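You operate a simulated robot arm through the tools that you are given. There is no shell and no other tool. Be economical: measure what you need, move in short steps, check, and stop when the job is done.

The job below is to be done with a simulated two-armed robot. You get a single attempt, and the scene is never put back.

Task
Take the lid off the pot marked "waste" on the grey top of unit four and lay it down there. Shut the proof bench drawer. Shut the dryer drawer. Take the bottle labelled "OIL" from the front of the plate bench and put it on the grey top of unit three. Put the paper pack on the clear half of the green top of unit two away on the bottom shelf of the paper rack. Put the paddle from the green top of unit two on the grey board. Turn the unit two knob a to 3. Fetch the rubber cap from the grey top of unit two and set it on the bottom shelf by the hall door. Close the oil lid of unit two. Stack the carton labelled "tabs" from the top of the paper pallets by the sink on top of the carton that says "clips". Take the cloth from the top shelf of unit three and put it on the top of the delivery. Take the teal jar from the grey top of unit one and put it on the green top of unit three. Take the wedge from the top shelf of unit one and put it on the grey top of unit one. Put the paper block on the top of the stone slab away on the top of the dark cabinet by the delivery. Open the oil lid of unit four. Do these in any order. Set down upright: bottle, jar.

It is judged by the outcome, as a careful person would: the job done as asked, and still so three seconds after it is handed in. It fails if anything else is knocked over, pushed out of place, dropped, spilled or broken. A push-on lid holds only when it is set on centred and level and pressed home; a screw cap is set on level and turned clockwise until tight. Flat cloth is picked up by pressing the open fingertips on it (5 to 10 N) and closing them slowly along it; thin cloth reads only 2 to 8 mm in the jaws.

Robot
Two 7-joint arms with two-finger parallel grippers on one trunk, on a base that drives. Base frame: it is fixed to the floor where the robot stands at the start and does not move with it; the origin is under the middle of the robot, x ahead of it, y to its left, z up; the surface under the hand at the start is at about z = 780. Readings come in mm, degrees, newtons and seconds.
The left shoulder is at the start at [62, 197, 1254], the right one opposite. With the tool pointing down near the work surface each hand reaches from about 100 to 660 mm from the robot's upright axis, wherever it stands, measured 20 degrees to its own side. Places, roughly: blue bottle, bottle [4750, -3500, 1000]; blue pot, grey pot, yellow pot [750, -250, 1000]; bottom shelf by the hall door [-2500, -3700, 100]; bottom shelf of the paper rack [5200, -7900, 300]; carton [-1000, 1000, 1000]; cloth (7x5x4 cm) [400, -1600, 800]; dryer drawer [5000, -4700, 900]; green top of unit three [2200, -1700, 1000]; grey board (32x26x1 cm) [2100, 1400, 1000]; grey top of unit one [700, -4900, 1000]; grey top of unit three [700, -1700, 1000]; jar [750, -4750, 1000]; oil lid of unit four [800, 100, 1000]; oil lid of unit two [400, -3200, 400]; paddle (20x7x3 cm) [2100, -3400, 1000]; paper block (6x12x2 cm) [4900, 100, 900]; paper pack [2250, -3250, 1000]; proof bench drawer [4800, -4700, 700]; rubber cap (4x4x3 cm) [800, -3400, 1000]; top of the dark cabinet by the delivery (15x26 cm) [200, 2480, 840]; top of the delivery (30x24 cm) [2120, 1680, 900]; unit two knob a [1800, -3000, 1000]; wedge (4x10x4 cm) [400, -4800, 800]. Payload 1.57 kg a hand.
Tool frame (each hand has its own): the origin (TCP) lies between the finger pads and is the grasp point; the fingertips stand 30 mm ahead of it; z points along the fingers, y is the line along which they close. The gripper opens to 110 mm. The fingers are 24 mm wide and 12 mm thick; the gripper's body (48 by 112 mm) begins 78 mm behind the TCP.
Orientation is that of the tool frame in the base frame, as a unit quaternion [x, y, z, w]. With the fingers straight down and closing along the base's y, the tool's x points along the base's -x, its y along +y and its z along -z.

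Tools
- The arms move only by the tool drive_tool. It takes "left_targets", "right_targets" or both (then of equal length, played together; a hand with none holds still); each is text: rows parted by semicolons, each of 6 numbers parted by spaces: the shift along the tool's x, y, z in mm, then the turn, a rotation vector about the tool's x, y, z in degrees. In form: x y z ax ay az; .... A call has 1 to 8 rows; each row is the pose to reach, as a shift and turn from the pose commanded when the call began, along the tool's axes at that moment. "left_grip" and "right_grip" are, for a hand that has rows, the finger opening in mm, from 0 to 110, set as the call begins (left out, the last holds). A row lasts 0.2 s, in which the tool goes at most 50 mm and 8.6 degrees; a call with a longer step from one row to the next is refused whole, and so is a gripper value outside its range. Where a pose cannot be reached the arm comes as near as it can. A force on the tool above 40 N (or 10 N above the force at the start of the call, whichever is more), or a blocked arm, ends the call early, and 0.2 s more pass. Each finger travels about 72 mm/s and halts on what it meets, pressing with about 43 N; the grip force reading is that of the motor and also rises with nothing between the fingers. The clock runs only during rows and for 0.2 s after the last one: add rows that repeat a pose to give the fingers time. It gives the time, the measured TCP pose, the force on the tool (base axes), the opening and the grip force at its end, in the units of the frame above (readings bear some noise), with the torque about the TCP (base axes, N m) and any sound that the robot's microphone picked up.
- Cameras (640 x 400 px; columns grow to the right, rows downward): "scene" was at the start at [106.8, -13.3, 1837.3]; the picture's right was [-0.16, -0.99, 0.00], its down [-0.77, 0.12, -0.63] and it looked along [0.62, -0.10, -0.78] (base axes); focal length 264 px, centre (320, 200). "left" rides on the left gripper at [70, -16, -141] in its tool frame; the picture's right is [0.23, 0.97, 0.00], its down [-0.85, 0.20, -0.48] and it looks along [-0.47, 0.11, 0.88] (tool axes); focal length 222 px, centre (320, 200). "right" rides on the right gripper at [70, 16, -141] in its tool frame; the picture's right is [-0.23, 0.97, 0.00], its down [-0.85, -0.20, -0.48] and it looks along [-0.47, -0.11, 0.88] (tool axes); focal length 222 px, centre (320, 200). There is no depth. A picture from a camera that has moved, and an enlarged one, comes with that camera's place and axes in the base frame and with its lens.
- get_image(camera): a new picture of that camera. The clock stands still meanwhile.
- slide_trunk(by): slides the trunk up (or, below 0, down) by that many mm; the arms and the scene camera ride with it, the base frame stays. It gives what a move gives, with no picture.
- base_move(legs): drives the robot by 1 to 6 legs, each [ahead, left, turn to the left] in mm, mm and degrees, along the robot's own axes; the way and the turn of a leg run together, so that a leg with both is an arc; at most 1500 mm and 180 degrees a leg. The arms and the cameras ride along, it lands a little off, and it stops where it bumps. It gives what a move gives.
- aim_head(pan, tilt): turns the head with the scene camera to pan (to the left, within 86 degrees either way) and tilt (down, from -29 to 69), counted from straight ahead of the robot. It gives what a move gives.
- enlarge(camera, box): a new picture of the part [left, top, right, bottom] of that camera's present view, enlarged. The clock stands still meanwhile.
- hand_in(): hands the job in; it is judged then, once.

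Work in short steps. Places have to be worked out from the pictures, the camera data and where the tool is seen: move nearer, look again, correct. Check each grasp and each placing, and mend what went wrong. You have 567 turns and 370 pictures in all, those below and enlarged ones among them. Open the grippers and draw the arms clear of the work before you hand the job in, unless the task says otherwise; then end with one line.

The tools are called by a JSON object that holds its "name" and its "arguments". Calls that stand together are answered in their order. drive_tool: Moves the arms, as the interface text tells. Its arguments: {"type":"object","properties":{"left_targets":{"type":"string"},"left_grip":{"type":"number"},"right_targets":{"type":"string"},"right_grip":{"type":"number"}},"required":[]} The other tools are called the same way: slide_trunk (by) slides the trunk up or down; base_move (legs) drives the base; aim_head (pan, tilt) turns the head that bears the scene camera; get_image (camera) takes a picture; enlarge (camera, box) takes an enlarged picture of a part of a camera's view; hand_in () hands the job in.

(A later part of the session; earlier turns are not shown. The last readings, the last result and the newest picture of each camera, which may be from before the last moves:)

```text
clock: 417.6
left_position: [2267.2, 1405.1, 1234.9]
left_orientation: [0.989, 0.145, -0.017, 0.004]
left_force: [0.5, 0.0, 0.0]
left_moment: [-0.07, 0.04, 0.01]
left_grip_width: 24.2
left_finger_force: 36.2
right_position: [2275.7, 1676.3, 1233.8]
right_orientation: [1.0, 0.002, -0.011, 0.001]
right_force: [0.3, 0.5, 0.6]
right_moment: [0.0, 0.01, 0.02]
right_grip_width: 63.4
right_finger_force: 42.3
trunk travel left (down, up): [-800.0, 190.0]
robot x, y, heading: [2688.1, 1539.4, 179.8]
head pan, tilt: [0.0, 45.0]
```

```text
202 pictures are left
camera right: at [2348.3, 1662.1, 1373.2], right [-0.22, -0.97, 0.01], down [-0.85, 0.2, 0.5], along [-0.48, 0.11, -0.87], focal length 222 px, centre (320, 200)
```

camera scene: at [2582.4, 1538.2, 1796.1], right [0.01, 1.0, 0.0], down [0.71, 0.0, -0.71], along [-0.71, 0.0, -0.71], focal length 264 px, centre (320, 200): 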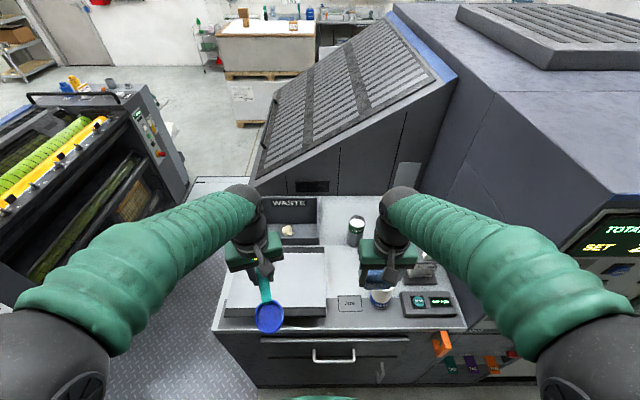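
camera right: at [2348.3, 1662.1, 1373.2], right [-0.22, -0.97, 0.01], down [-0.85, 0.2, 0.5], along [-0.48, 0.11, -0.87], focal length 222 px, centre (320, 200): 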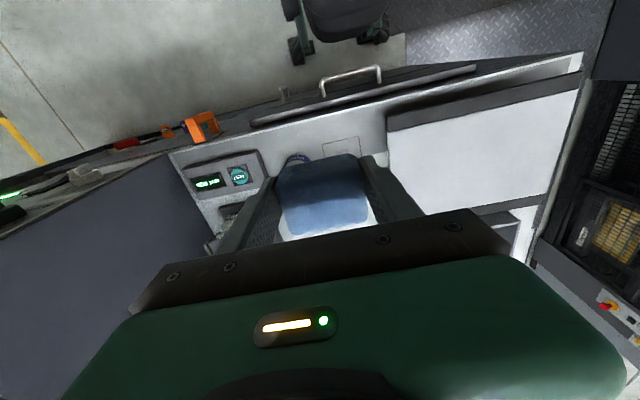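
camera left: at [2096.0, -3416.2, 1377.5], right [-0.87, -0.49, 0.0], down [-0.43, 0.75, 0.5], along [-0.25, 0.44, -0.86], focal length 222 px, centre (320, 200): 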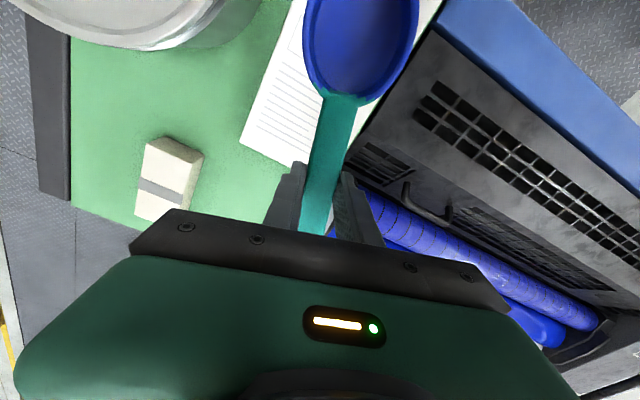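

I extend both hands over their targets: paddle over the board, cloth over the free table spot, and start lowering.

{"name": "drive_tool", "arguments": {"left_targets": "-44 -17 0 0 0 0; -88 -34 0 0 0 0; -132 -51 10 0 0 0; -175 -67 20 0 0 0; -175 -67 60 0 0 0; -175 -67 105 0 0 0; -175 -67 150 0 0 0; -175 -67 150 0 0 0", "right_targets": "-48 9 0 0 0 0; -96 18 0 0 0 0; -143 27 0 0 0 0; -191 36 10 0 0 0; -191 36 50 0 0 0; -191 36 95 0 0 0; -191 36 140 0 0 0; -191 36 140 0 0 0"}}

{"name": "get_image", "arguments": {"camera": "scene"}}

{"name": "get_image", "arguments": {"camera": "right"}}

{"name": "get_image", "arguments": {"camera": "left"}}

```text
clock: 419.4
left_position: [2070.1, 1419.2, 1087.8]
left_orientation: [0.989, 0.144, -0.015, 0.004]
left_force: [-1.0, 0.8, -0.1]
left_moment: [-0.01, 0.05, 0.0]
left_grip_width: 24.1
left_finger_force: 36.1
right_position: [2079.7, 1639.0, 1093.4]
right_orientation: [1.0, 0.002, -0.008, 0.001]
right_force: [-0.6, -1.3, -0.6]
right_moment: [-0.03, -0.01, -0.01]
right_grip_width: 63.5
right_finger_force: 43.1
trunk travel left (down, up): [-800.0, 190.0]
robot x, y, heading: [2690.4, 1541.3, 179.6]
head pan, tilt: [0.0, 45.0]
```

```text
201 pictures are left
camera scene: at [2570.6, 1538.0, 1795.3], right [0.01, 1.0, 0.0], down [0.71, 0.0, -0.7], along [-0.7, 0.0, -0.71], focal length 264 px, centre (320, 200)
```

scene: 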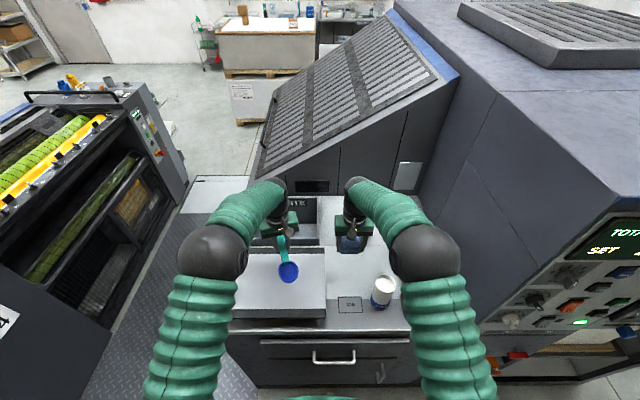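

```text
200 pictures are left
camera right: at [2151.4, 1624.6, 1234.0], right [-0.22, -0.97, 0.01], down [-0.85, 0.2, 0.49], along [-0.48, 0.11, -0.87], focal length 222 px, centre (320, 200)
```

right: 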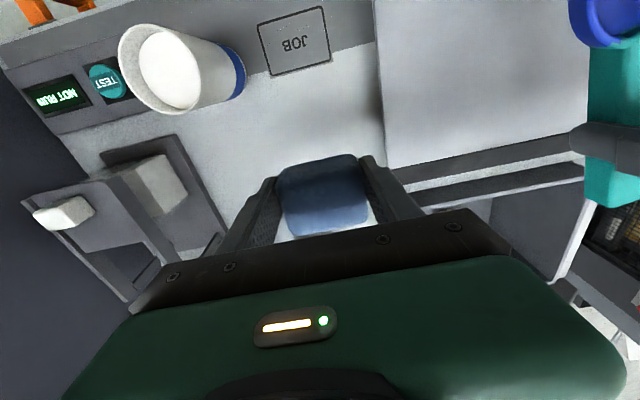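

```text
199 pictures are left
camera left: at [2135.0, 1455.8, 1226.4], right [0.5, -0.87, 0.0], down [-0.75, -0.43, 0.5], along [-0.44, -0.25, -0.86], focal length 222 px, centre (320, 200)
```

left: 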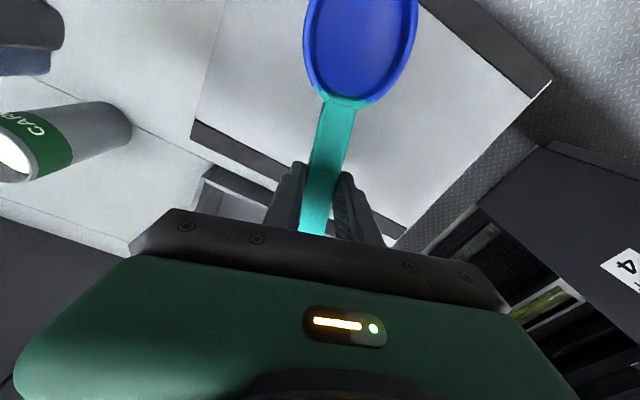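

Both are placed well over clear spots. I lower: paddle to just above the board, cloth to just above the table.

{"name": "drive_tool", "arguments": {"left_targets": "10 3 25 0 0 0; 10 3 50 0 0 0; 10 3 75 0 0 0; 10 3 95 0 0 0; 10 3 95 0 0 0", "right_targets": "0 0 35 0 0 0; 0 0 70 0 0 0; 0 0 105 0 0 0; 0 0 135 0 0 0; 0 0 140 0 0 0"}}

{"name": "drive_tool", "arguments": {"right_targets": "0 0 4 0 0 0; 0 0 8 0 0 0; 0 0 12 0 0 0; 0 0 16 0 0 0; 0 0 20 0 0 0; 0 0 24 0 0 0"}}

{"name": "drive_tool", "arguments": {"left_targets": "0 0 4 0 0 0; 0 0 8 0 0 0; 0 0 12 0 0 0; 0 0 16 0 0 0; 0 0 20 0 0 0; 0 0 24 0 0 0; 0 0 28 0 0 0; 0 0 32 0 0 0"}}

{"name": "get_image", "arguments": {"camera": "left"}}

{"name": "get_image", "arguments": {"camera": "right"}}

```text
clock: 420.6
left_position: [2079.9, 1417.7, 991.9]
left_orientation: [0.989, 0.145, -0.014, 0.004]
left_force: [0.5, 0.0, -0.3]
left_moment: [0.01, 0.0, 0.01]
left_grip_width: 24.3
left_finger_force: 36.0
right_position: [2075.6, 1639.4, 954.5]
right_orientation: [1.0, 0.002, -0.009, 0.001]
right_force: [0.7, -0.5, -0.8]
right_moment: [0.04, 0.02, 0.01]
right_grip_width: 63.5
right_finger_force: 42.9
trunk travel left (down, up): [-800.0, 190.0]
robot x, y, heading: [2687.7, 1538.0, 179.7]
head pan, tilt: [0.0, 45.0]
```

```text
clock: 422.0
left_position: [2083.1, 1416.6, 994.4]
left_orientation: [0.989, 0.144, -0.016, 0.004]
left_force: [1.0, 0.2, -0.5]
left_moment: [0.02, -0.01, 0.02]
left_grip_width: 24.2
left_finger_force: 36.1
right_position: [2075.7, 1639.2, 936.8]
right_orientation: [1.0, 0.002, -0.014, 0.001]
right_force: [-0.8, 1.2, 33.3]
right_moment: [0.59, -0.54, 0.04]
right_grip_width: 63.7
right_finger_force: 42.6
trunk travel left (down, up): [-800.0, 190.0]
robot x, y, heading: [2689.7, 1539.3, 179.7]
head pan, tilt: [0.0, 45.0]
```

```text
clock: 422.8
left_position: [2082.8, 1417.1, 990.2]
left_orientation: [0.989, 0.144, -0.021, 0.002]
left_force: [7.0, -0.5, 20.2]
left_moment: [0.08, -0.77, -0.07]
left_grip_width: 24.3
left_finger_force: 36.2
right_position: [2078.4, 1640.8, 937.6]
right_orientation: [1.0, 0.002, -0.012, 0.002]
right_force: [7.8, 1.1, 19.6]
right_moment: [0.37, -0.54, -0.09]
right_grip_width: 63.3
right_finger_force: 42.8
trunk travel left (down, up): [-800.0, 190.0]
robot x, y, heading: [2690.0, 1538.1, 179.6]
head pan, tilt: [0.0, 45.0]
stopped in row 3 (left hand): the force on the tool passed its limit at 42 N (the readings are from after the stop); the commanded pose is now the measured one
```

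```text
198 pictures are left
camera left: at [2148.4, 1453.6, 1128.3], right [0.5, -0.87, -0.01], down [-0.74, -0.43, 0.51], along [-0.45, -0.25, -0.86], focal length 222 px, centre (320, 200)
```

left: 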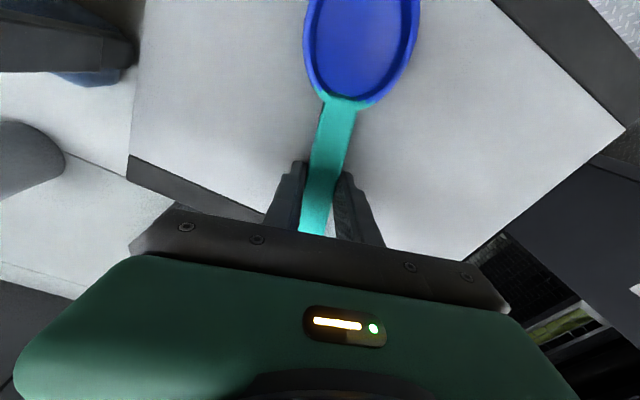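

```text
197 pictures are left
camera right: at [2152.6, 1624.3, 1076.9], right [-0.22, -0.97, 0.01], down [-0.84, 0.2, 0.5], along [-0.49, 0.1, -0.87], focal length 222 px, centre (320, 200)
```

right: 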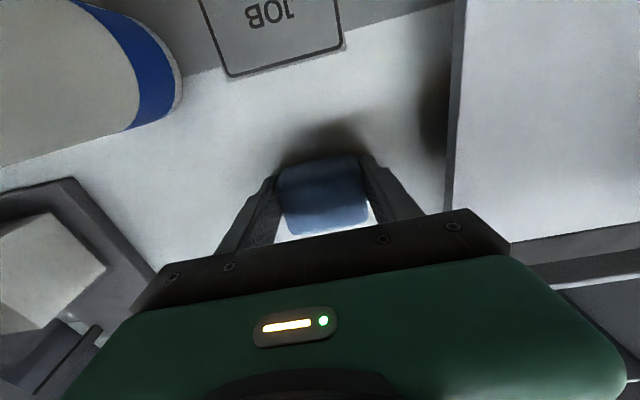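

Both are down. I open both hands gently and rise straight up.

{"name": "drive_tool", "arguments": {"left_targets": "0 0 -1.5 0 0 0; 0 0 -1.5 0 0 0; 0 0 -1.5 0 0 0; 0 0 -30 0 0 0; 0 0 -70 0 0 0; 0 0 -110 0 0 0; 0 0 -150 0 0 0; 0 0 -190 0 0 0", "left_grip": 50, "right_targets": "0 0 -1.5 0 0 0; 0 0 -1.5 0 0 0; 0 0 -1.5 0 0 0; 0 0 -30 0 0 0; 0 0 -70 0 0 0; 0 0 -115 0 0 0; 0 0 -160 0 0 0; 0 0 -205 0 0 0", "right_grip": 100}}

{"name": "get_image", "arguments": {"camera": "left"}}

{"name": "get_image", "arguments": {"camera": "right"}}

```text
clock: 423.2
left_position: [2077.7, 1421.6, 990.4]
left_orientation: [0.989, 0.144, -0.019, 0.001]
left_force: [2.9, 3.3, 16.7]
left_moment: [-0.09, -0.3, 0.05]
left_grip_width: 46.6
left_finger_force: 0.0
right_position: [2075.0, 1642.1, 932.8]
right_orientation: [1.0, 0.002, -0.01, 0.002]
right_force: [0.8, 0.5, -0.7]
right_moment: [0.0, -0.01, -0.02]
right_grip_width: 100.4
right_finger_force: 0.0
trunk travel left (down, up): [-800.0, 190.0]
robot x, y, heading: [2692.5, 1538.0, 179.8]
head pan, tilt: [0.0, 45.0]
stopped in row 2 (left hand): the force on the tool passed its limit at 44 N (the readings are from after the stop); the commanded pose is now the measured one
```

```text
196 pictures are left
camera left: at [2142.6, 1458.0, 1128.5], right [0.49, -0.87, -0.01], down [-0.75, -0.43, 0.51], along [-0.45, -0.24, -0.86], focal length 222 px, centre (320, 200)
```

left: 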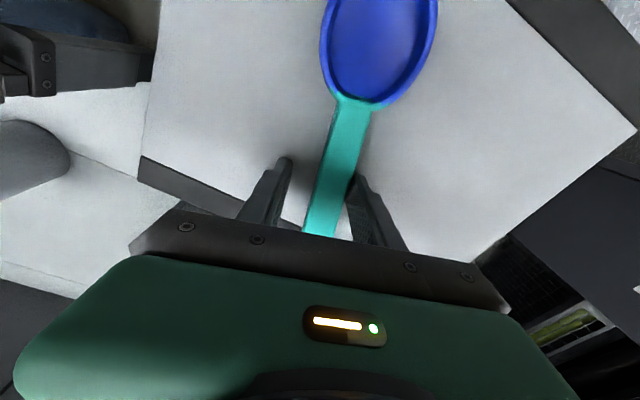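

```text
195 pictures are left
camera right: at [2147.8, 1626.8, 1073.0], right [-0.22, -0.97, 0.01], down [-0.85, 0.2, 0.5], along [-0.49, 0.1, -0.87], focal length 222 px, centre (320, 200)
```

right: 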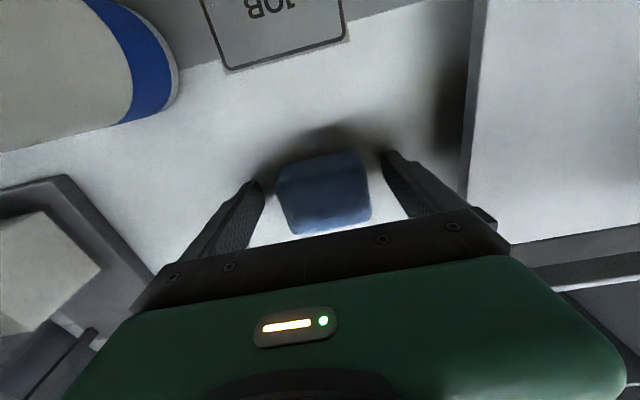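

Released. I rise straight up with both hands.

{"name": "drive_tool", "arguments": {"left_targets": "0 0 -10 0 0 0; 0 0 -30 0 0 0; 0 0 -70 0 0 0; 0 0 -110 0 0 0; 0 0 -150 0 0 0; 0 0 -190 0 0 0", "right_targets": "0 0 -15 0 0 0; 0 0 -45 0 0 0; 0 0 -90 0 0 0; 0 0 -135 0 0 0; 0 0 -180 0 0 0; 0 0 -225 0 0 0"}}

{"name": "get_image", "arguments": {"camera": "left"}}

{"name": "get_image", "arguments": {"camera": "right"}}

```text
clock: 424.6
left_position: [2085.8, 1420.0, 1179.1]
left_orientation: [0.989, 0.144, -0.018, 0.001]
left_force: [-0.2, -0.4, 0.4]
left_moment: [-0.02, 0.02, -0.04]
left_grip_width: 50.2
left_finger_force: 0.1
right_position: [2080.8, 1641.0, 1158.6]
right_orientation: [1.0, 0.003, -0.012, 0.001]
right_force: [0.0, -0.1, 0.2]
right_moment: [0.03, 0.0, -0.03]
right_grip_width: 100.1
right_finger_force: 0.1
trunk travel left (down, up): [-800.0, 190.0]
robot x, y, heading: [2689.8, 1539.5, 179.7]
head pan, tilt: [0.0, 45.0]
```

```text
194 pictures are left
camera left: at [2150.6, 1455.1, 1318.5], right [0.5, -0.87, -0.01], down [-0.75, -0.43, 0.51], along [-0.45, -0.24, -0.86], focal length 222 px, centre (320, 200)
```

left: 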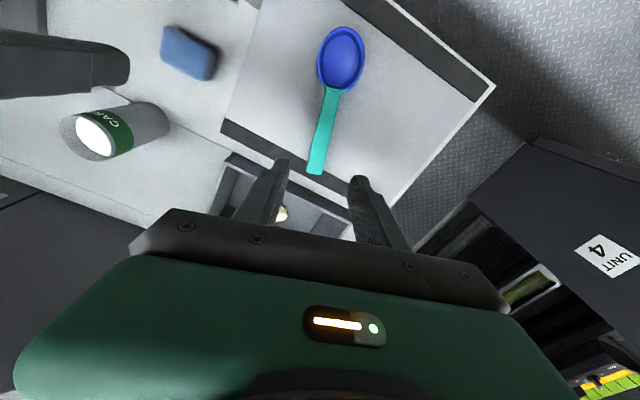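

```text
193 pictures are left
camera right: at [2154.1, 1625.3, 1298.9], right [-0.22, -0.97, 0.01], down [-0.84, 0.2, 0.5], along [-0.49, 0.1, -0.87], focal length 222 px, centre (320, 200)
```

right: 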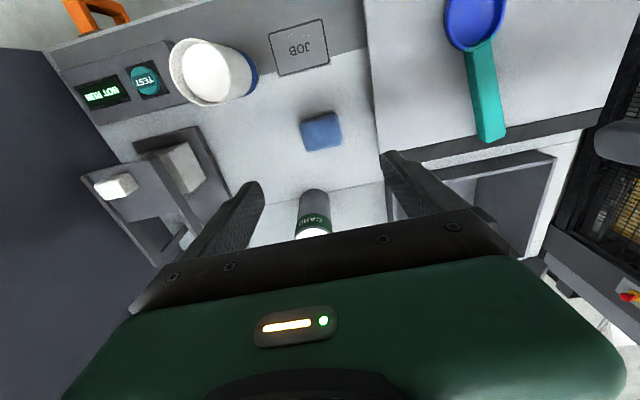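

Both are well placed. I retract the hands and head for the paper pack on unit two's green top.

{"name": "drive_tool", "arguments": {"left_targets": "40 0 -12 0 0 4; 80 0 -25 0 0 8; 120 0 -37 0 0 12; 160 0 -50 0 0 16.5", "right_targets": "40 0 -15 0 0 0; 80 0 -30 0 0 0; 120 0 -50 0 0 0; 160 0 -70 0 0 0"}}

{"name": "base_move", "arguments": {"legs": [[-330, 0, 0.3], [0, 1500, 0], [0, 1500, 0], [0, 1500, 0], [0, 250, 0]]}}

{"name": "get_image", "arguments": {"camera": "scene"}}

```text
clock: 425.6
left_position: [2241.4, 1467.1, 1223.8]
left_orientation: [1.0, -0.001, -0.018, 0.004]
left_force: [0.8, 0.6, 0.1]
left_moment: [0.01, 0.03, 0.01]
left_grip_width: 50.2
left_finger_force: 0.1
right_position: [2241.9, 1642.3, 1226.8]
right_orientation: [1.0, 0.002, -0.011, 0.001]
right_force: [-0.7, 0.6, -0.3]
right_moment: [-0.02, 0.04, 0.01]
right_grip_width: 100.0
right_finger_force: 0.1
trunk travel left (down, up): [-800.0, 190.0]
robot x, y, heading: [2690.7, 1538.2, 179.8]
head pan, tilt: [0.0, 45.0]
```

```text
clock: 450.2
left_position: [2497.8, -3257.1, 1223.2]
left_orientation: [1.0, -0.008, -0.017, 0.007]
left_force: [-0.1, -0.3, 0.1]
left_moment: [-0.02, 0.01, 0.0]
left_grip_width: 49.9
left_finger_force: 0.0
right_position: [2501.7, -3083.5, 1225.2]
right_orientation: [1.0, -0.007, -0.011, 0.003]
right_force: [-0.3, -0.4, 0.0]
right_moment: [0.0, 0.02, -0.01]
right_grip_width: 100.3
right_finger_force: 0.0
trunk travel left (down, up): [-800.0, 190.0]
robot x, y, heading: [2952.6, -3198.6, 178.8]
head pan, tilt: [0.0, 45.0]
```

```text
192 pictures are left
camera scene: at [2836.0, -3192.1, 1795.5], right [0.02, 1.0, 0.0], down [0.71, -0.02, -0.71], along [-0.71, 0.01, -0.71], focal length 264 px, centre (320, 200)
```

scene: 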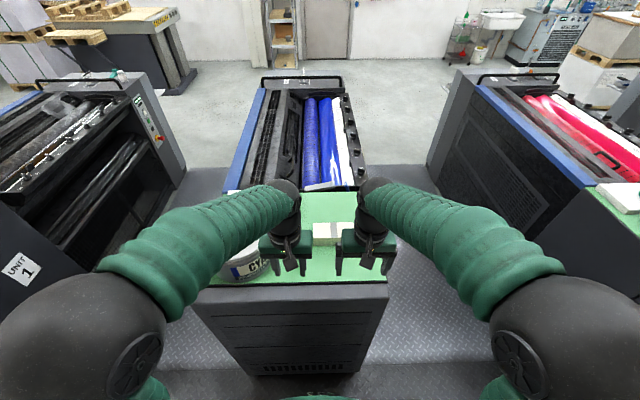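

The pack's short side is along x, so I'll take it from the aisle between units two and three, where unit two's knobs are also in reach. I drive in and face unit two.

{"name": "base_move", "arguments": {"legs": [[0, -720, 1.2], [900, 0, 0], [0, 0, 90]]}}

{"name": "get_image", "arguments": {"camera": "scene"}}

```text
clock: 462.2
left_position: [2107.0, -2922.6, 1223.6]
left_orientation: [0.723, 0.691, -0.009, 0.015]
left_force: [-0.7, 1.1, 0.3]
left_moment: [0.01, 0.0, -0.01]
left_grip_width: 50.2
left_finger_force: 0.1
right_position: [1931.7, -2913.3, 1225.6]
right_orientation: [0.722, 0.692, -0.006, 0.009]
right_force: [0.3, 0.6, -0.5]
right_moment: [-0.04, 0.03, 0.02]
right_grip_width: 100.1
right_finger_force: 0.2
trunk travel left (down, up): [-800.0, 190.0]
robot x, y, heading: [2056.1, -2466.5, -93.0]
head pan, tilt: [0.0, 45.0]
```

```text
191 pictures are left
camera scene: at [2048.9, -2583.5, 1795.5], right [-1.0, 0.05, 0.0], down [0.04, 0.71, -0.71], along [-0.04, -0.7, -0.71], focal length 264 px, centre (320, 200)
```

scene: 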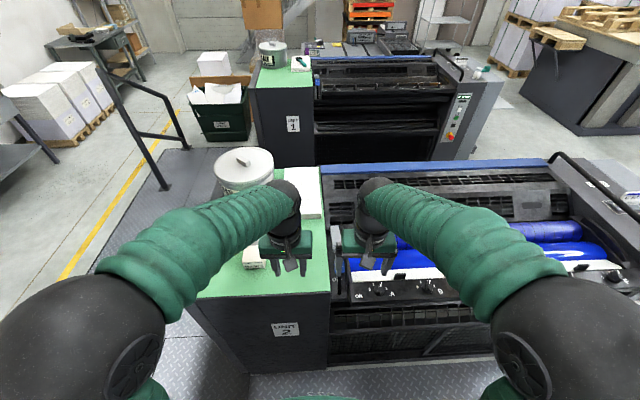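

Knob A is visible on the rail. I zoom in.

{"name": "enlarge", "arguments": {"camera": "scene", "box": [335, 260, 455, 325]}}

{"name": "get_image", "arguments": {"camera": "right"}}

```text
5.33 times, centred on (395, 292) of scene
camera zoom: at [2048.9, -2583.5, 1795.5], right [-1.0, 0.05, 0.0], down [0.04, 0.71, -0.71], along [-0.04, -0.7, -0.71], focal length 1409 px, centre (-80, -293)
```

zoom: 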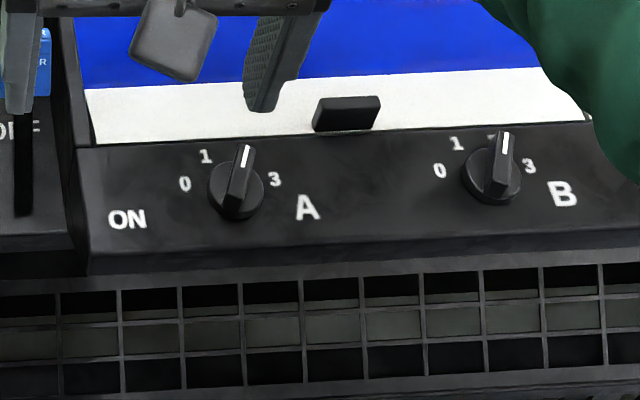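

```text
189 pictures are left
camera right: at [1949.4, -2841.0, 1366.1], right [0.96, -0.27, 0.01], down [-0.24, -0.84, 0.5], along [-0.13, -0.48, -0.87], focal length 222 px, centre (320, 200)
```

right: 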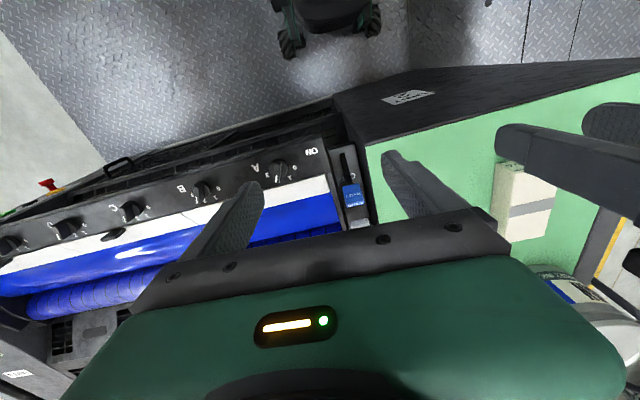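

Knob A points to 2, at about (1839, -2957, 1000); "3" is 60° clockwise. I bring the right hand above it, fingers aligned across its bar.

{"name": "drive_tool", "arguments": {"right_targets": "-9 -18 25 0 0 3; -19 -36 50 0 0 6; -28 -55 80 0 0 9; -38 -73 110 0 0 12; -47 -91 140 0 0 12; -47 -91 140 0 0 12", "right_grip": 50}}

{"name": "get_image", "arguments": {"camera": "right"}}

{"name": "enlarge", "arguments": {"camera": "scene", "box": [335, 250, 455, 325]}}

```text
clock: 463.6
left_position: [2104.7, -2920.6, 1224.5]
left_orientation: [0.723, 0.69, -0.01, 0.016]
left_force: [0.3, -0.2, -0.9]
left_moment: [-0.03, -0.01, -0.01]
left_grip_width: 50.2
left_finger_force: 0.0
right_position: [1837.0, -2958.0, 1086.8]
right_orientation: [0.79, 0.612, -0.006, 0.011]
right_force: [0.6, 0.3, 0.2]
right_moment: [0.0, 0.01, 0.02]
right_grip_width: 50.3
right_finger_force: 0.1
trunk travel left (down, up): [-800.0, 190.0]
robot x, y, heading: [2056.4, -2470.7, -93.0]
head pan, tilt: [0.0, 45.0]
```

```text
188 pictures are left
camera right: at [1870.1, -2890.8, 1227.5], right [0.89, -0.46, 0.01], down [-0.41, -0.77, 0.5], along [-0.22, -0.44, -0.87], focal length 222 px, centre (320, 200)
```

right: 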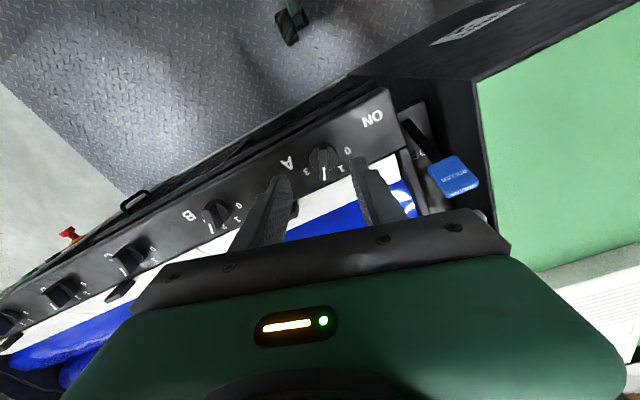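

```text
5.33 times, centred on (395, 288) of scene
camera zoom: at [2048.1, -2583.6, 1795.5], right [-1.0, 0.05, 0.0], down [0.04, 0.71, -0.71], along [-0.04, -0.7, -0.71], focal length 1409 px, centre (-80, -267)
```

zoom: 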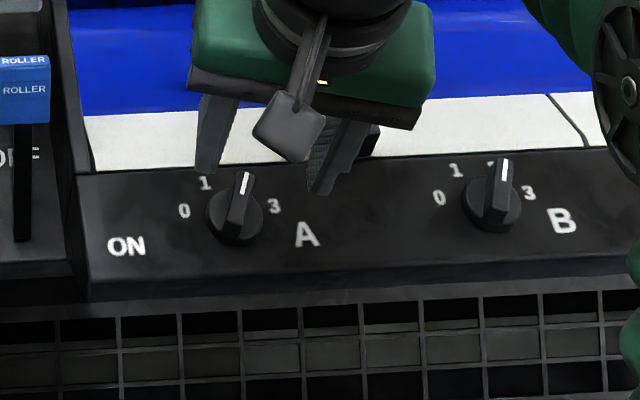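

{"name": "enlarge", "arguments": {"camera": "right", "box": [270, 120, 380, 200]}}

```text
5.00 times, centred on (325, 160) of right
camera zoom: at [1870.1, -2890.8, 1227.5], right [0.89, -0.46, 0.01], down [-0.41, -0.77, 0.5], along [-0.22, -0.44, -0.87], focal length 1111 px, centre (295, 400)
```

zoom: 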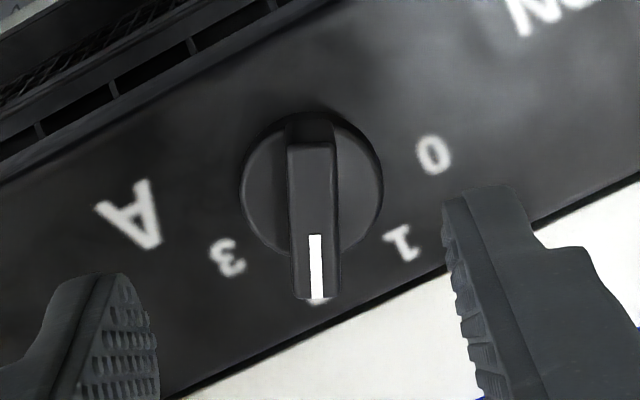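

The bar needs the hand ~26° CW and 60° more to turn; to stay within wrist range I rotate the base 40° clockwise and reposition.

{"name": "drive_tool", "arguments": {"right_targets": "0 0 -40 0 0 -7; 0 0 -80 0 0 -14; 0 0 -110 0 0 -21; 0 0 -110 0 0 -26"}}

{"name": "base_move", "arguments": {"legs": [[0, 0, -40], [-15, 172, 0]]}}

{"name": "get_image", "arguments": {"camera": "scene"}}

{"name": "get_image", "arguments": {"camera": "right"}}

```text
clock: 464.6
left_position: [2105.5, -2921.5, 1223.4]
left_orientation: [0.724, 0.689, -0.01, 0.014]
left_force: [-0.1, 0.1, -0.1]
left_moment: [-0.01, -0.03, -0.02]
left_grip_width: 50.0
left_finger_force: 0.2
right_position: [1837.7, -2957.8, 1197.4]
right_orientation: [0.633, 0.774, -0.008, 0.009]
right_force: [0.1, 0.3, 0.6]
right_moment: [0.02, -0.01, -0.02]
right_grip_width: 50.0
right_finger_force: 0.0
trunk travel left (down, up): [-800.0, 190.0]
robot x, y, heading: [2056.3, -2465.5, -93.0]
head pan, tilt: [0.0, 45.0]
```

```text
clock: 468.0
left_position: [1926.8, -2942.2, 1223.8]
left_orientation: [0.917, 0.398, -0.012, 0.017]
left_force: [-0.3, 1.3, 0.3]
left_moment: [-0.04, -0.03, -0.02]
left_grip_width: 50.4
left_finger_force: 0.0
right_position: [1698.7, -2798.4, 1194.6]
right_orientation: [0.86, 0.51, -0.009, 0.011]
right_force: [-1.2, 1.4, -0.1]
right_moment: [-0.05, -0.04, 0.02]
right_grip_width: 50.1
right_finger_force: 0.0
trunk travel left (down, up): [-800.0, 190.0]
robot x, y, heading: [2193.1, -2577.7, -133.1]
head pan, tilt: [0.0, 45.0]
```

```text
185 pictures are left
camera scene: at [2093.2, -2642.0, 1795.3], right [-0.73, 0.68, -0.01], down [0.49, 0.51, -0.71], along [-0.47, -0.52, -0.71], focal length 264 px, centre (320, 200)
```

scene: 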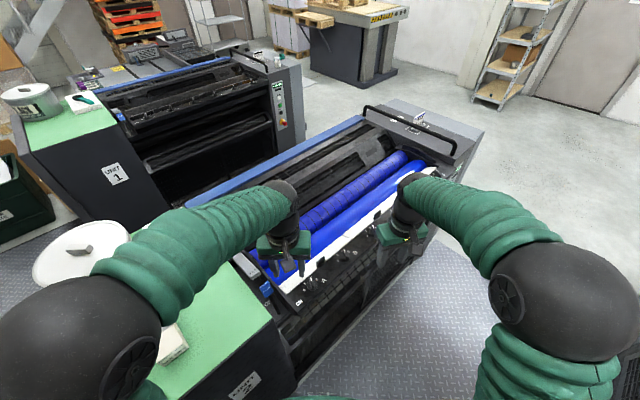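

```text
184 pictures are left
camera right: at [1747.4, -2740.2, 1334.7], right [0.74, -0.67, 0.01], down [-0.58, -0.64, 0.5], along [-0.32, -0.38, -0.87], focal length 222 px, centre (320, 200)
```

right: 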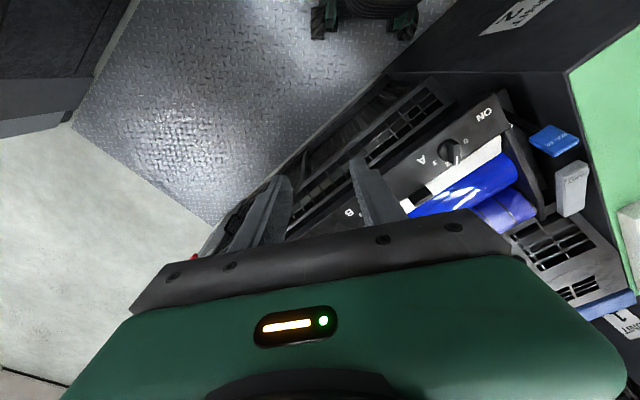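

I move the left hand aside and bring the right hand over the knob at its proper angle.

{"name": "drive_tool", "arguments": {"left_targets": "25 28 0 0 0 0; 50 56 0 0 0 0; 75 84 0 0 0 0; 100 112 0 0 0 0; 125 140 0 0 0 0; 146 168 0 0 0 0; 146 168 0 0 0 0", "right_targets": "0 0 0 0 0 0; -13 33 10 0 0 0; -25 67 20 0 0 0; -38 100 40 0 0 0; -50 133 60 0 0 0; -63 167 80 0 0 0; -75 200 100 0 0 0"}}

{"name": "enlarge", "arguments": {"camera": "right", "box": [240, 100, 400, 220]}}

```text
clock: 469.6
left_position: [2161.1, -2960.1, 1221.6]
left_orientation: [0.917, 0.398, -0.014, 0.011]
left_force: [-0.4, 0.5, -0.3]
left_moment: [0.0, -0.01, -0.02]
left_grip_width: 50.2
left_finger_force: 0.1
right_position: [1847.1, -2969.4, 1098.0]
right_orientation: [0.861, 0.509, -0.01, 0.005]
right_force: [0.1, 0.2, -0.2]
right_moment: [0.04, -0.01, 0.01]
right_grip_width: 50.2
right_finger_force: 0.0
trunk travel left (down, up): [-800.0, 190.0]
robot x, y, heading: [2190.2, -2575.9, -132.8]
head pan, tilt: [0.0, 45.0]
```

```text
3.33 times, centred on (320, 160) of right
camera zoom: at [1895.5, -2914.1, 1238.7], right [0.74, -0.67, 0.0], down [-0.58, -0.64, 0.5], along [-0.33, -0.37, -0.87], focal length 740 px, centre (320, 333)
```

zoom: 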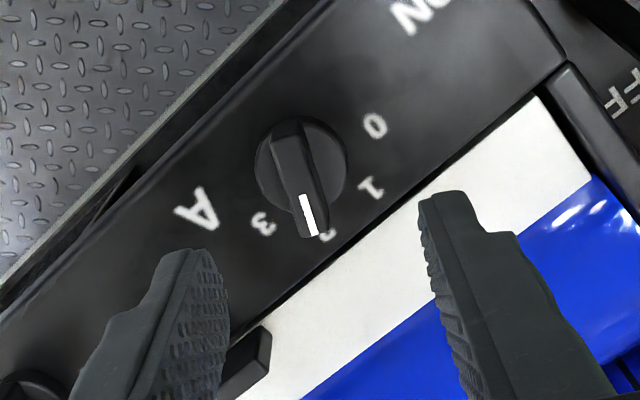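

Alignment is good. I centre (≈9 mm) and descend slowly until the tips feel the panel.

{"name": "drive_tool", "arguments": {"right_targets": "4.6 -8 15 0 0 0; 4.6 -8 30 0 0 0; 4.6 -8 45 0 0 0; 4.6 -8 52 0 0 0; 4.6 -8 56 0 0 0; 4.6 -8 60 0 0 0; 4.6 -8 60 0 0 0", "right_grip": 46}}

{"name": "enlarge", "arguments": {"camera": "right", "box": [240, 100, 400, 220]}}

```text
clock: 471.2
left_position: [2166.1, -2962.6, 1220.3]
left_orientation: [0.916, 0.4, -0.015, 0.01]
left_force: [0.1, -0.3, 0.2]
left_moment: [0.02, 0.03, -0.01]
left_grip_width: 50.1
left_finger_force: 0.1
right_position: [1845.4, -2966.2, 1039.5]
right_orientation: [0.86, 0.51, -0.011, 0.003]
right_force: [-0.4, -0.3, -0.7]
right_moment: [0.01, 0.01, 0.01]
right_grip_width: 46.2
right_finger_force: 0.1
trunk travel left (down, up): [-800.0, 190.0]
robot x, y, heading: [2190.4, -2573.8, -133.0]
head pan, tilt: [0.0, 45.0]
```

```text
3.33 times, centred on (320, 160) of right
camera zoom: at [1895.7, -2910.4, 1178.9], right [0.75, -0.67, 0.0], down [-0.58, -0.65, 0.5], along [-0.33, -0.37, -0.87], focal length 740 px, centre (320, 333)
```

zoom: 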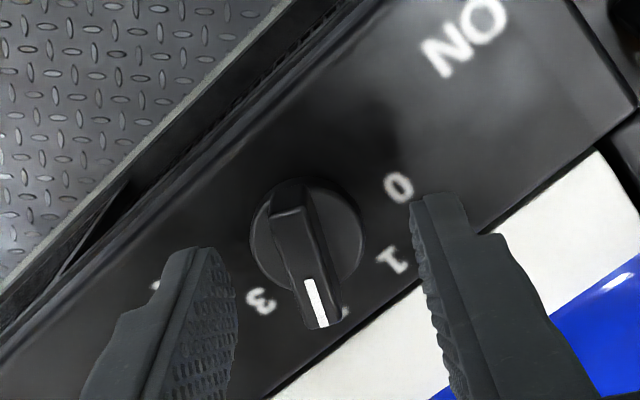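

The bar is between the tips. I lower further in 2 mm steps for a deeper grip.

{"name": "drive_tool", "arguments": {"right_targets": "0 0 2 0 0 0; 0 0 4 0 0 0; 0 0 6 0 0 0; 0 0 8 0 0 0; 0 0 8 0 0 0"}}

{"name": "drive_tool", "arguments": {"right_targets": "0 0 0 0 0 0; 0 0 0 0 0 0; 0 0 0 0 0 0; 0 0 0 0 0 0", "right_grip": 4}}

{"name": "enlarge", "arguments": {"camera": "right", "box": [240, 100, 400, 220]}}

```text
clock: 472.4
left_position: [2166.0, -2962.2, 1221.2]
left_orientation: [0.917, 0.399, -0.015, 0.01]
left_force: [1.2, 1.1, -0.4]
left_moment: [0.0, -0.01, 0.01]
left_grip_width: 50.1
left_finger_force: 0.0
right_position: [1845.3, -2964.7, 1029.9]
right_orientation: [0.86, 0.51, -0.011, 0.003]
right_force: [0.3, 0.6, 0.0]
right_moment: [0.01, -0.01, -0.01]
right_grip_width: 45.8
right_finger_force: 0.1
trunk travel left (down, up): [-800.0, 190.0]
robot x, y, heading: [2189.7, -2575.9, -133.2]
head pan, tilt: [0.0, 45.0]
```

```text
clock: 473.4
left_position: [2165.3, -2963.1, 1222.0]
left_orientation: [0.917, 0.399, -0.016, 0.01]
left_force: [-0.5, -0.2, 0.2]
left_moment: [0.0, -0.05, 0.0]
left_grip_width: 49.9
left_finger_force: 0.2
right_position: [1845.0, -2966.0, 1030.3]
right_orientation: [0.86, 0.51, -0.011, 0.004]
right_force: [0.3, -0.2, 0.3]
right_moment: [-0.03, -0.03, -0.01]
right_grip_width: 4.0
right_finger_force: 0.2
trunk travel left (down, up): [-800.0, 190.0]
robot x, y, heading: [2192.7, -2574.2, -133.1]
head pan, tilt: [0.0, 45.0]
```

```text
3.33 times, centred on (320, 160) of right
camera zoom: at [1895.4, -2909.3, 1170.3], right [0.75, -0.67, 0.0], down [-0.58, -0.65, 0.5], along [-0.33, -0.37, -0.87], focal length 740 px, centre (320, 333)
```

zoom: 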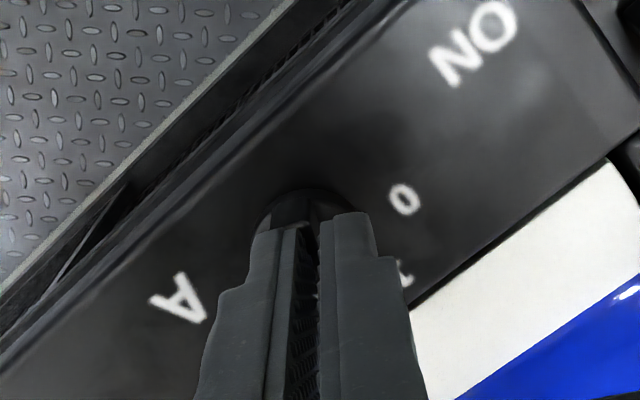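

The fingers closed above the knob; re-triangulating gives the knob top at z≈972, (1836, -2971). I open, rise slightly, correct and descend.

{"name": "drive_tool", "arguments": {"right_targets": "0 0 -8 0 0 0; -4 -3 -8 0 0 0; -8.7 -5.5 -8 0 0 0; -8.7 -5.5 0 0 0 0; -8.7 -5.5 10 0 0 0; -8.7 -5.5 10 0 0 0", "right_grip": 46}}

{"name": "enlarge", "arguments": {"camera": "right", "box": [240, 100, 400, 220]}}

```text
clock: 474.8
left_position: [2165.7, -2962.8, 1221.2]
left_orientation: [0.916, 0.4, -0.016, 0.009]
left_force: [-0.8, 0.7, -0.2]
left_moment: [-0.05, 0.0, 0.02]
left_grip_width: 50.1
left_finger_force: 0.0
right_position: [1837.9, -2970.8, 1020.4]
right_orientation: [0.86, 0.51, -0.011, 0.003]
right_force: [-1.2, -0.4, -0.4]
right_moment: [0.02, 0.01, -0.02]
right_grip_width: 45.8
right_finger_force: 0.0
trunk travel left (down, up): [-800.0, 190.0]
robot x, y, heading: [2191.3, -2577.3, -133.1]
head pan, tilt: [0.0, 45.0]
```

```text
3.33 times, centred on (320, 160) of right
camera zoom: at [1886.5, -2914.2, 1160.6], right [0.74, -0.67, 0.0], down [-0.58, -0.65, 0.5], along [-0.33, -0.37, -0.87], focal length 740 px, centre (320, 333)
```

zoom: 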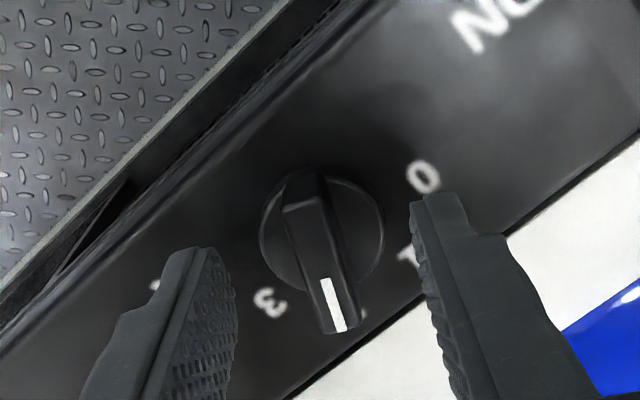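

Now well centred. I descend in small steps until contact.

{"name": "drive_tool", "arguments": {"right_targets": "0 0 8 0 0 0; 0 0 14 0 0 0; 0 0 18 0 0 0; 0 0 22 0 0 0; 0 0 26 0 0 0; 0 0 30 0 0 0; 0 0 33 0 0 0; 0 0 36 0 0 0"}}

{"name": "enlarge", "arguments": {"camera": "right", "box": [240, 100, 400, 220]}}

```text
clock: 476.1
left_position: [2167.3, -2959.3, 1222.5]
left_orientation: [0.916, 0.4, -0.017, 0.012]
left_force: [0.7, 0.2, 1.0]
left_moment: [-0.02, -0.04, 0.0]
left_grip_width: 50.1
left_finger_force: 0.1
right_position: [1837.2, -2970.5, 1000.5]
right_orientation: [0.86, 0.509, -0.015, 0.007]
right_force: [5.5, 13.7, 26.4]
right_moment: [0.36, -0.93, 0.22]
right_grip_width: 44.4
right_finger_force: 0.1
trunk travel left (down, up): [-800.0, 190.0]
robot x, y, heading: [2195.1, -2573.2, -132.8]
head pan, tilt: [0.0, 45.0]
stopped in row 6 (right hand): the force on the tool passed its limit at 44 N (the readings are from after the stop); the commanded pose is now the measured one
```

```text
3.33 times, centred on (320, 160) of right
camera zoom: at [1886.9, -2913.4, 1139.6], right [0.75, -0.67, 0.0], down [-0.58, -0.64, 0.51], along [-0.34, -0.38, -0.86], focal length 740 px, centre (320, 333)
```

zoom: 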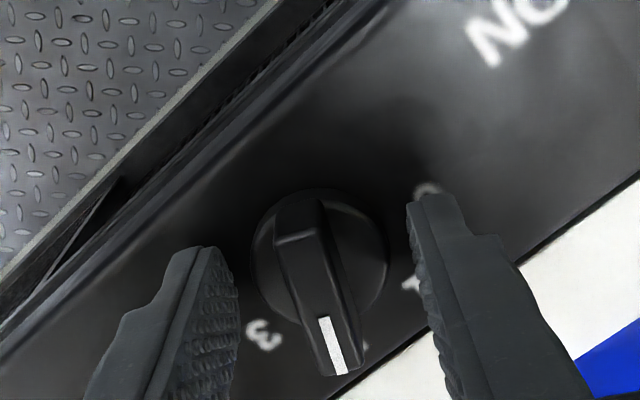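

Contact with the panel at tips z≈970. I back off 2 mm, advance 4 mm and close on the bar.

{"name": "drive_tool", "arguments": {"right_targets": "0 0 -2.5 0 0 0; -4 0 -2.5 0 0 0; -4 0 -2.5 0 0 0; -4 0 -2.5 0 0 0"}}

{"name": "drive_tool", "arguments": {"right_targets": "0 0 0 0 0 0; 0 0 0 0 0 0; 0 0 0 0 0 0; 0 0 0 0 0 0", "right_grip": 4}}

{"name": "enlarge", "arguments": {"camera": "right", "box": [240, 100, 400, 220]}}

```text
clock: 477.1
left_position: [2166.2, -2961.7, 1222.6]
left_orientation: [0.917, 0.399, -0.016, 0.01]
left_force: [0.6, 0.2, -0.2]
left_moment: [0.03, 0.0, -0.03]
left_grip_width: 50.2
left_finger_force: 0.1
right_position: [1835.1, -2977.3, 1001.0]
right_orientation: [0.86, 0.51, -0.015, 0.007]
right_force: [4.7, 10.1, 10.7]
right_moment: [0.24, -0.41, 0.28]
right_grip_width: 45.6
right_finger_force: 0.0
trunk travel left (down, up): [-800.0, 190.0]
robot x, y, heading: [2192.7, -2576.5, -133.1]
head pan, tilt: [0.0, 45.0]
```

```text
clock: 478.1
left_position: [2167.2, -2962.0, 1222.7]
left_orientation: [0.916, 0.4, -0.016, 0.01]
left_force: [-0.1, 0.2, 0.0]
left_moment: [-0.03, -0.02, 0.0]
left_grip_width: 50.2
left_finger_force: 0.0
right_position: [1832.5, -2977.5, 1000.4]
right_orientation: [0.86, 0.51, -0.016, 0.008]
right_force: [0.9, 0.4, 12.3]
right_moment: [-0.31, 0.3, -0.03]
right_grip_width: 33.6
right_finger_force: 41.2
trunk travel left (down, up): [-800.0, 190.0]
robot x, y, heading: [2195.2, -2576.7, -133.0]
head pan, tilt: [0.0, 45.0]
```

```text
3.33 times, centred on (320, 160) of right
camera zoom: at [1883.4, -2920.7, 1139.6], right [0.74, -0.67, 0.0], down [-0.58, -0.64, 0.51], along [-0.34, -0.38, -0.86], focal length 740 px, centre (320, 333)
```

zoom: 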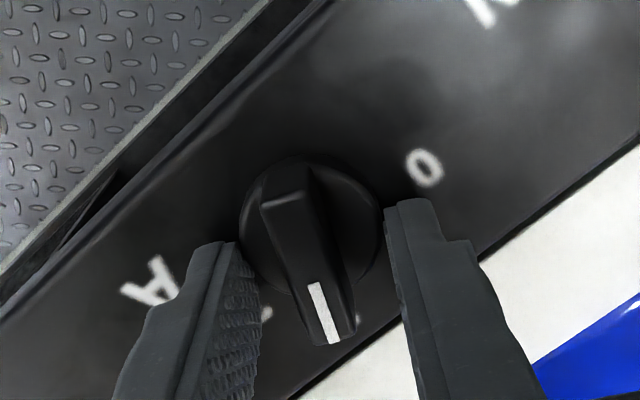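

It gripped the round skirt; I'd rather hold the bar. I open, rise 9 mm and close again.

{"name": "drive_tool", "arguments": {"right_targets": "0 0 0 0 0 0; 0 0 -5 0 0 0; 1 0 -9 0 0 0; 1 0 -9 0 0 0", "right_grip": 46}}

{"name": "drive_tool", "arguments": {"right_targets": "0 0 0 0 0 0; 0 0 0 0 0 0; 0 0 0 0 0 0; 0 0 0 0 0 0", "right_grip": 4}}

{"name": "enlarge", "arguments": {"camera": "right", "box": [240, 100, 400, 220]}}

```text
clock: 479.1
left_position: [2165.6, -2963.3, 1221.7]
left_orientation: [0.916, 0.4, -0.014, 0.009]
left_force: [0.1, -0.2, 0.0]
left_moment: [0.0, -0.02, -0.01]
left_grip_width: 50.2
left_finger_force: 0.0
right_position: [1833.5, -2978.9, 1007.2]
right_orientation: [0.861, 0.509, -0.014, 0.006]
right_force: [-0.2, 0.3, 0.9]
right_moment: [-0.01, 0.04, -0.02]
right_grip_width: 46.1
right_finger_force: 0.0
trunk travel left (down, up): [-800.0, 190.0]
robot x, y, heading: [2190.8, -2578.3, -133.2]
head pan, tilt: [0.0, 45.0]
```

```text
clock: 480.1
left_position: [2165.6, -2963.1, 1221.1]
left_orientation: [0.917, 0.399, -0.016, 0.009]
left_force: [-0.1, 0.2, -0.4]
left_moment: [-0.03, 0.0, -0.01]
left_grip_width: 49.9
left_finger_force: 0.0
right_position: [1834.2, -2979.2, 1007.8]
right_orientation: [0.86, 0.509, -0.014, 0.007]
right_force: [-1.0, 0.8, -2.6]
right_moment: [-0.05, 0.16, 0.02]
right_grip_width: 33.3
right_finger_force: 41.2
trunk travel left (down, up): [-800.0, 190.0]
robot x, y, heading: [2190.1, -2576.0, -133.1]
head pan, tilt: [0.0, 45.0]
```

```text
3.33 times, centred on (320, 160) of right
camera zoom: at [1883.4, -2920.7, 1146.8], right [0.75, -0.67, 0.0], down [-0.58, -0.64, 0.51], along [-0.34, -0.38, -0.86], focal length 740 px, centre (320, 333)
```

zoom: 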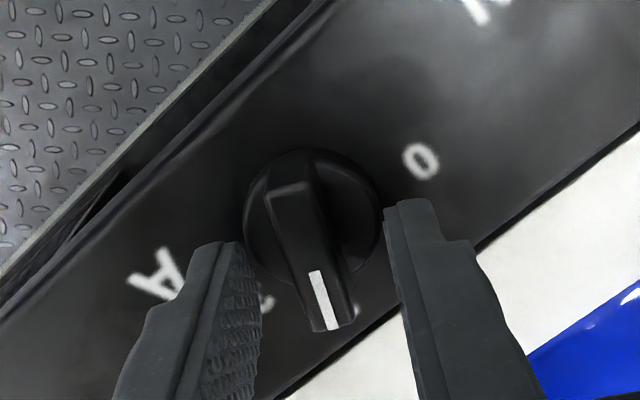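

It holds the skirt firmly at 33 mm. I try turning clockwise with this grip, 32° first.

{"name": "drive_tool", "arguments": {"right_targets": "0 0 0 0 0 8; 0 0 0 0 0 16; 0 0 0 0 0 24; 0 0 0 0 0 32; 0 0 0 0 0 32"}}

{"name": "enlarge", "arguments": {"camera": "right", "box": [240, 100, 400, 220]}}

```text
clock: 481.4
left_position: [2162.1, -2961.1, 1221.9]
left_orientation: [0.917, 0.399, -0.015, 0.012]
left_force: [0.3, 0.5, -0.2]
left_moment: [0.0, -0.01, -0.01]
left_grip_width: 50.0
left_finger_force: 0.1
right_position: [1828.9, -2976.3, 1007.6]
right_orientation: [0.968, 0.25, -0.011, 0.01]
right_force: [-9.4, 10.2, -11.1]
right_moment: [0.22, 1.2, 0.1]
right_grip_width: 33.6
right_finger_force: 41.1
trunk travel left (down, up): [-800.0, 190.0]
robot x, y, heading: [2190.2, -2572.5, -133.3]
head pan, tilt: [0.0, 45.0]
```

```text
3.33 times, centred on (320, 160) of right
camera zoom: at [1900.6, -2951.1, 1147.6], right [0.28, -0.96, 0.02], down [-0.84, -0.23, 0.5], along [-0.47, -0.15, -0.87], focal length 740 px, centre (320, 333)
```

zoom: 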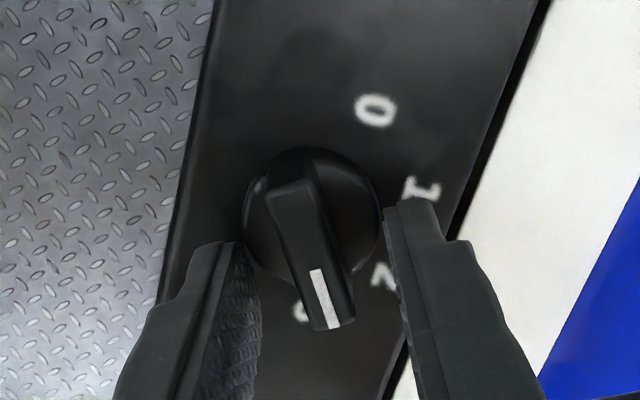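

It turned along with the hand. I turn the remaining 28°.

{"name": "drive_tool", "arguments": {"right_targets": "0 0 0 0 0 8; 0 0 0 0 0 16; 0 0 0 0 0 24; 0 0 0 0 0 28; 0 0 0 0 0 28"}}

{"name": "enlarge", "arguments": {"camera": "right", "box": [240, 100, 400, 220]}}

```text
clock: 482.6
left_position: [2161.7, -2957.7, 1223.3]
left_orientation: [0.917, 0.399, -0.014, 0.012]
left_force: [0.4, 0.6, -0.4]
left_moment: [0.0, 0.0, 0.01]
left_grip_width: 50.1
left_finger_force: 0.0
right_position: [1830.1, -2970.4, 1008.5]
right_orientation: [1.0, 0.01, -0.008, 0.012]
right_force: [-12.6, 29.7, -7.8]
right_moment: [0.95, 0.29, 0.4]
right_grip_width: 33.1
right_finger_force: 41.0
trunk travel left (down, up): [-800.0, 190.0]
robot x, y, heading: [2190.7, -2574.1, -133.1]
head pan, tilt: [0.0, 45.0]
```

```text
3.33 times, centred on (320, 160) of right
camera zoom: at [1901.4, -2981.4, 1149.0], right [-0.21, -0.98, 0.03], down [-0.85, 0.19, 0.49], along [-0.48, 0.08, -0.87], focal length 740 px, centre (320, 333)
```

zoom: 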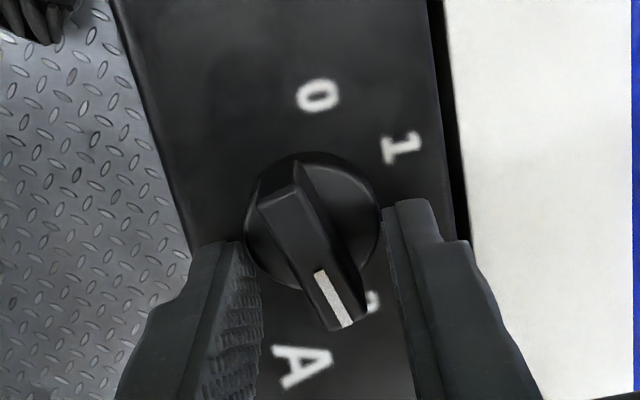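

The bar stopped turning with me, apparently at its end near "3". I release, rise and check.

{"name": "drive_tool", "arguments": {"right_targets": "0 0 0 0 0 0; 0 0 0 0 0 0; 0 0 -20 0 0 0; 0 0 -50 0 0 0; 0 0 -90 0 0 0; 30 0 -130 0 0 0", "right_grip": 55}}

{"name": "enlarge", "arguments": {"camera": "right", "box": [240, 80, 400, 200]}}

{"name": "get_image", "arguments": {"camera": "scene"}}

```text
clock: 484.1
left_position: [2163.9, -2962.1, 1223.0]
left_orientation: [0.917, 0.398, -0.016, 0.01]
left_force: [-0.3, 0.4, -0.9]
left_moment: [0.01, 0.06, -0.01]
left_grip_width: 50.1
left_finger_force: 0.1
right_position: [1835.0, -2957.6, 1129.8]
right_orientation: [1.0, -0.02, -0.012, 0.003]
right_force: [0.2, 0.2, 0.3]
right_moment: [0.0, -0.02, -0.02]
right_grip_width: 54.9
right_finger_force: 0.1
trunk travel left (down, up): [-800.0, 190.0]
robot x, y, heading: [2191.6, -2576.2, -133.1]
head pan, tilt: [0.0, 45.0]
stopped in row 6 (right hand): the arm was blocked; the commanded pose is now the measured one
```

```text
3.33 times, centred on (320, 140) of right
camera zoom: at [1906.1, -2975.5, 1271.2], right [-0.27, -0.96, 0.01], down [-0.84, 0.24, 0.5], along [-0.48, 0.12, -0.87], focal length 740 px, centre (320, 400)
```

zoom: 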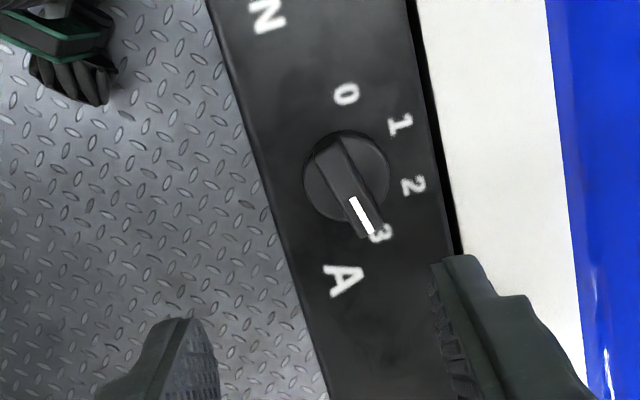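

```text
173 pictures are left
camera scene: at [2112.8, -2658.8, 1796.1], right [-0.73, 0.68, 0.0], down [0.48, 0.52, -0.71], along [-0.48, -0.52, -0.71], focal length 264 px, centre (320, 200)
```

scene: 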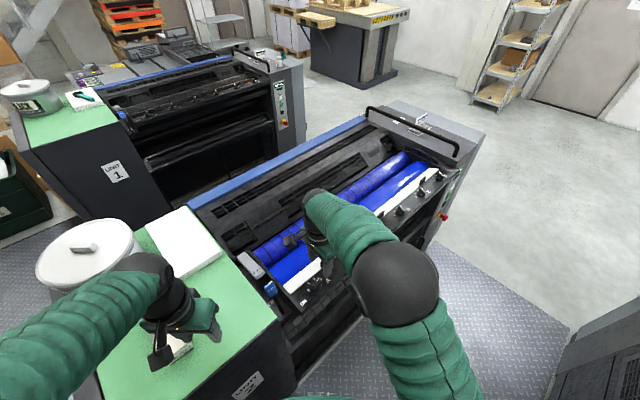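

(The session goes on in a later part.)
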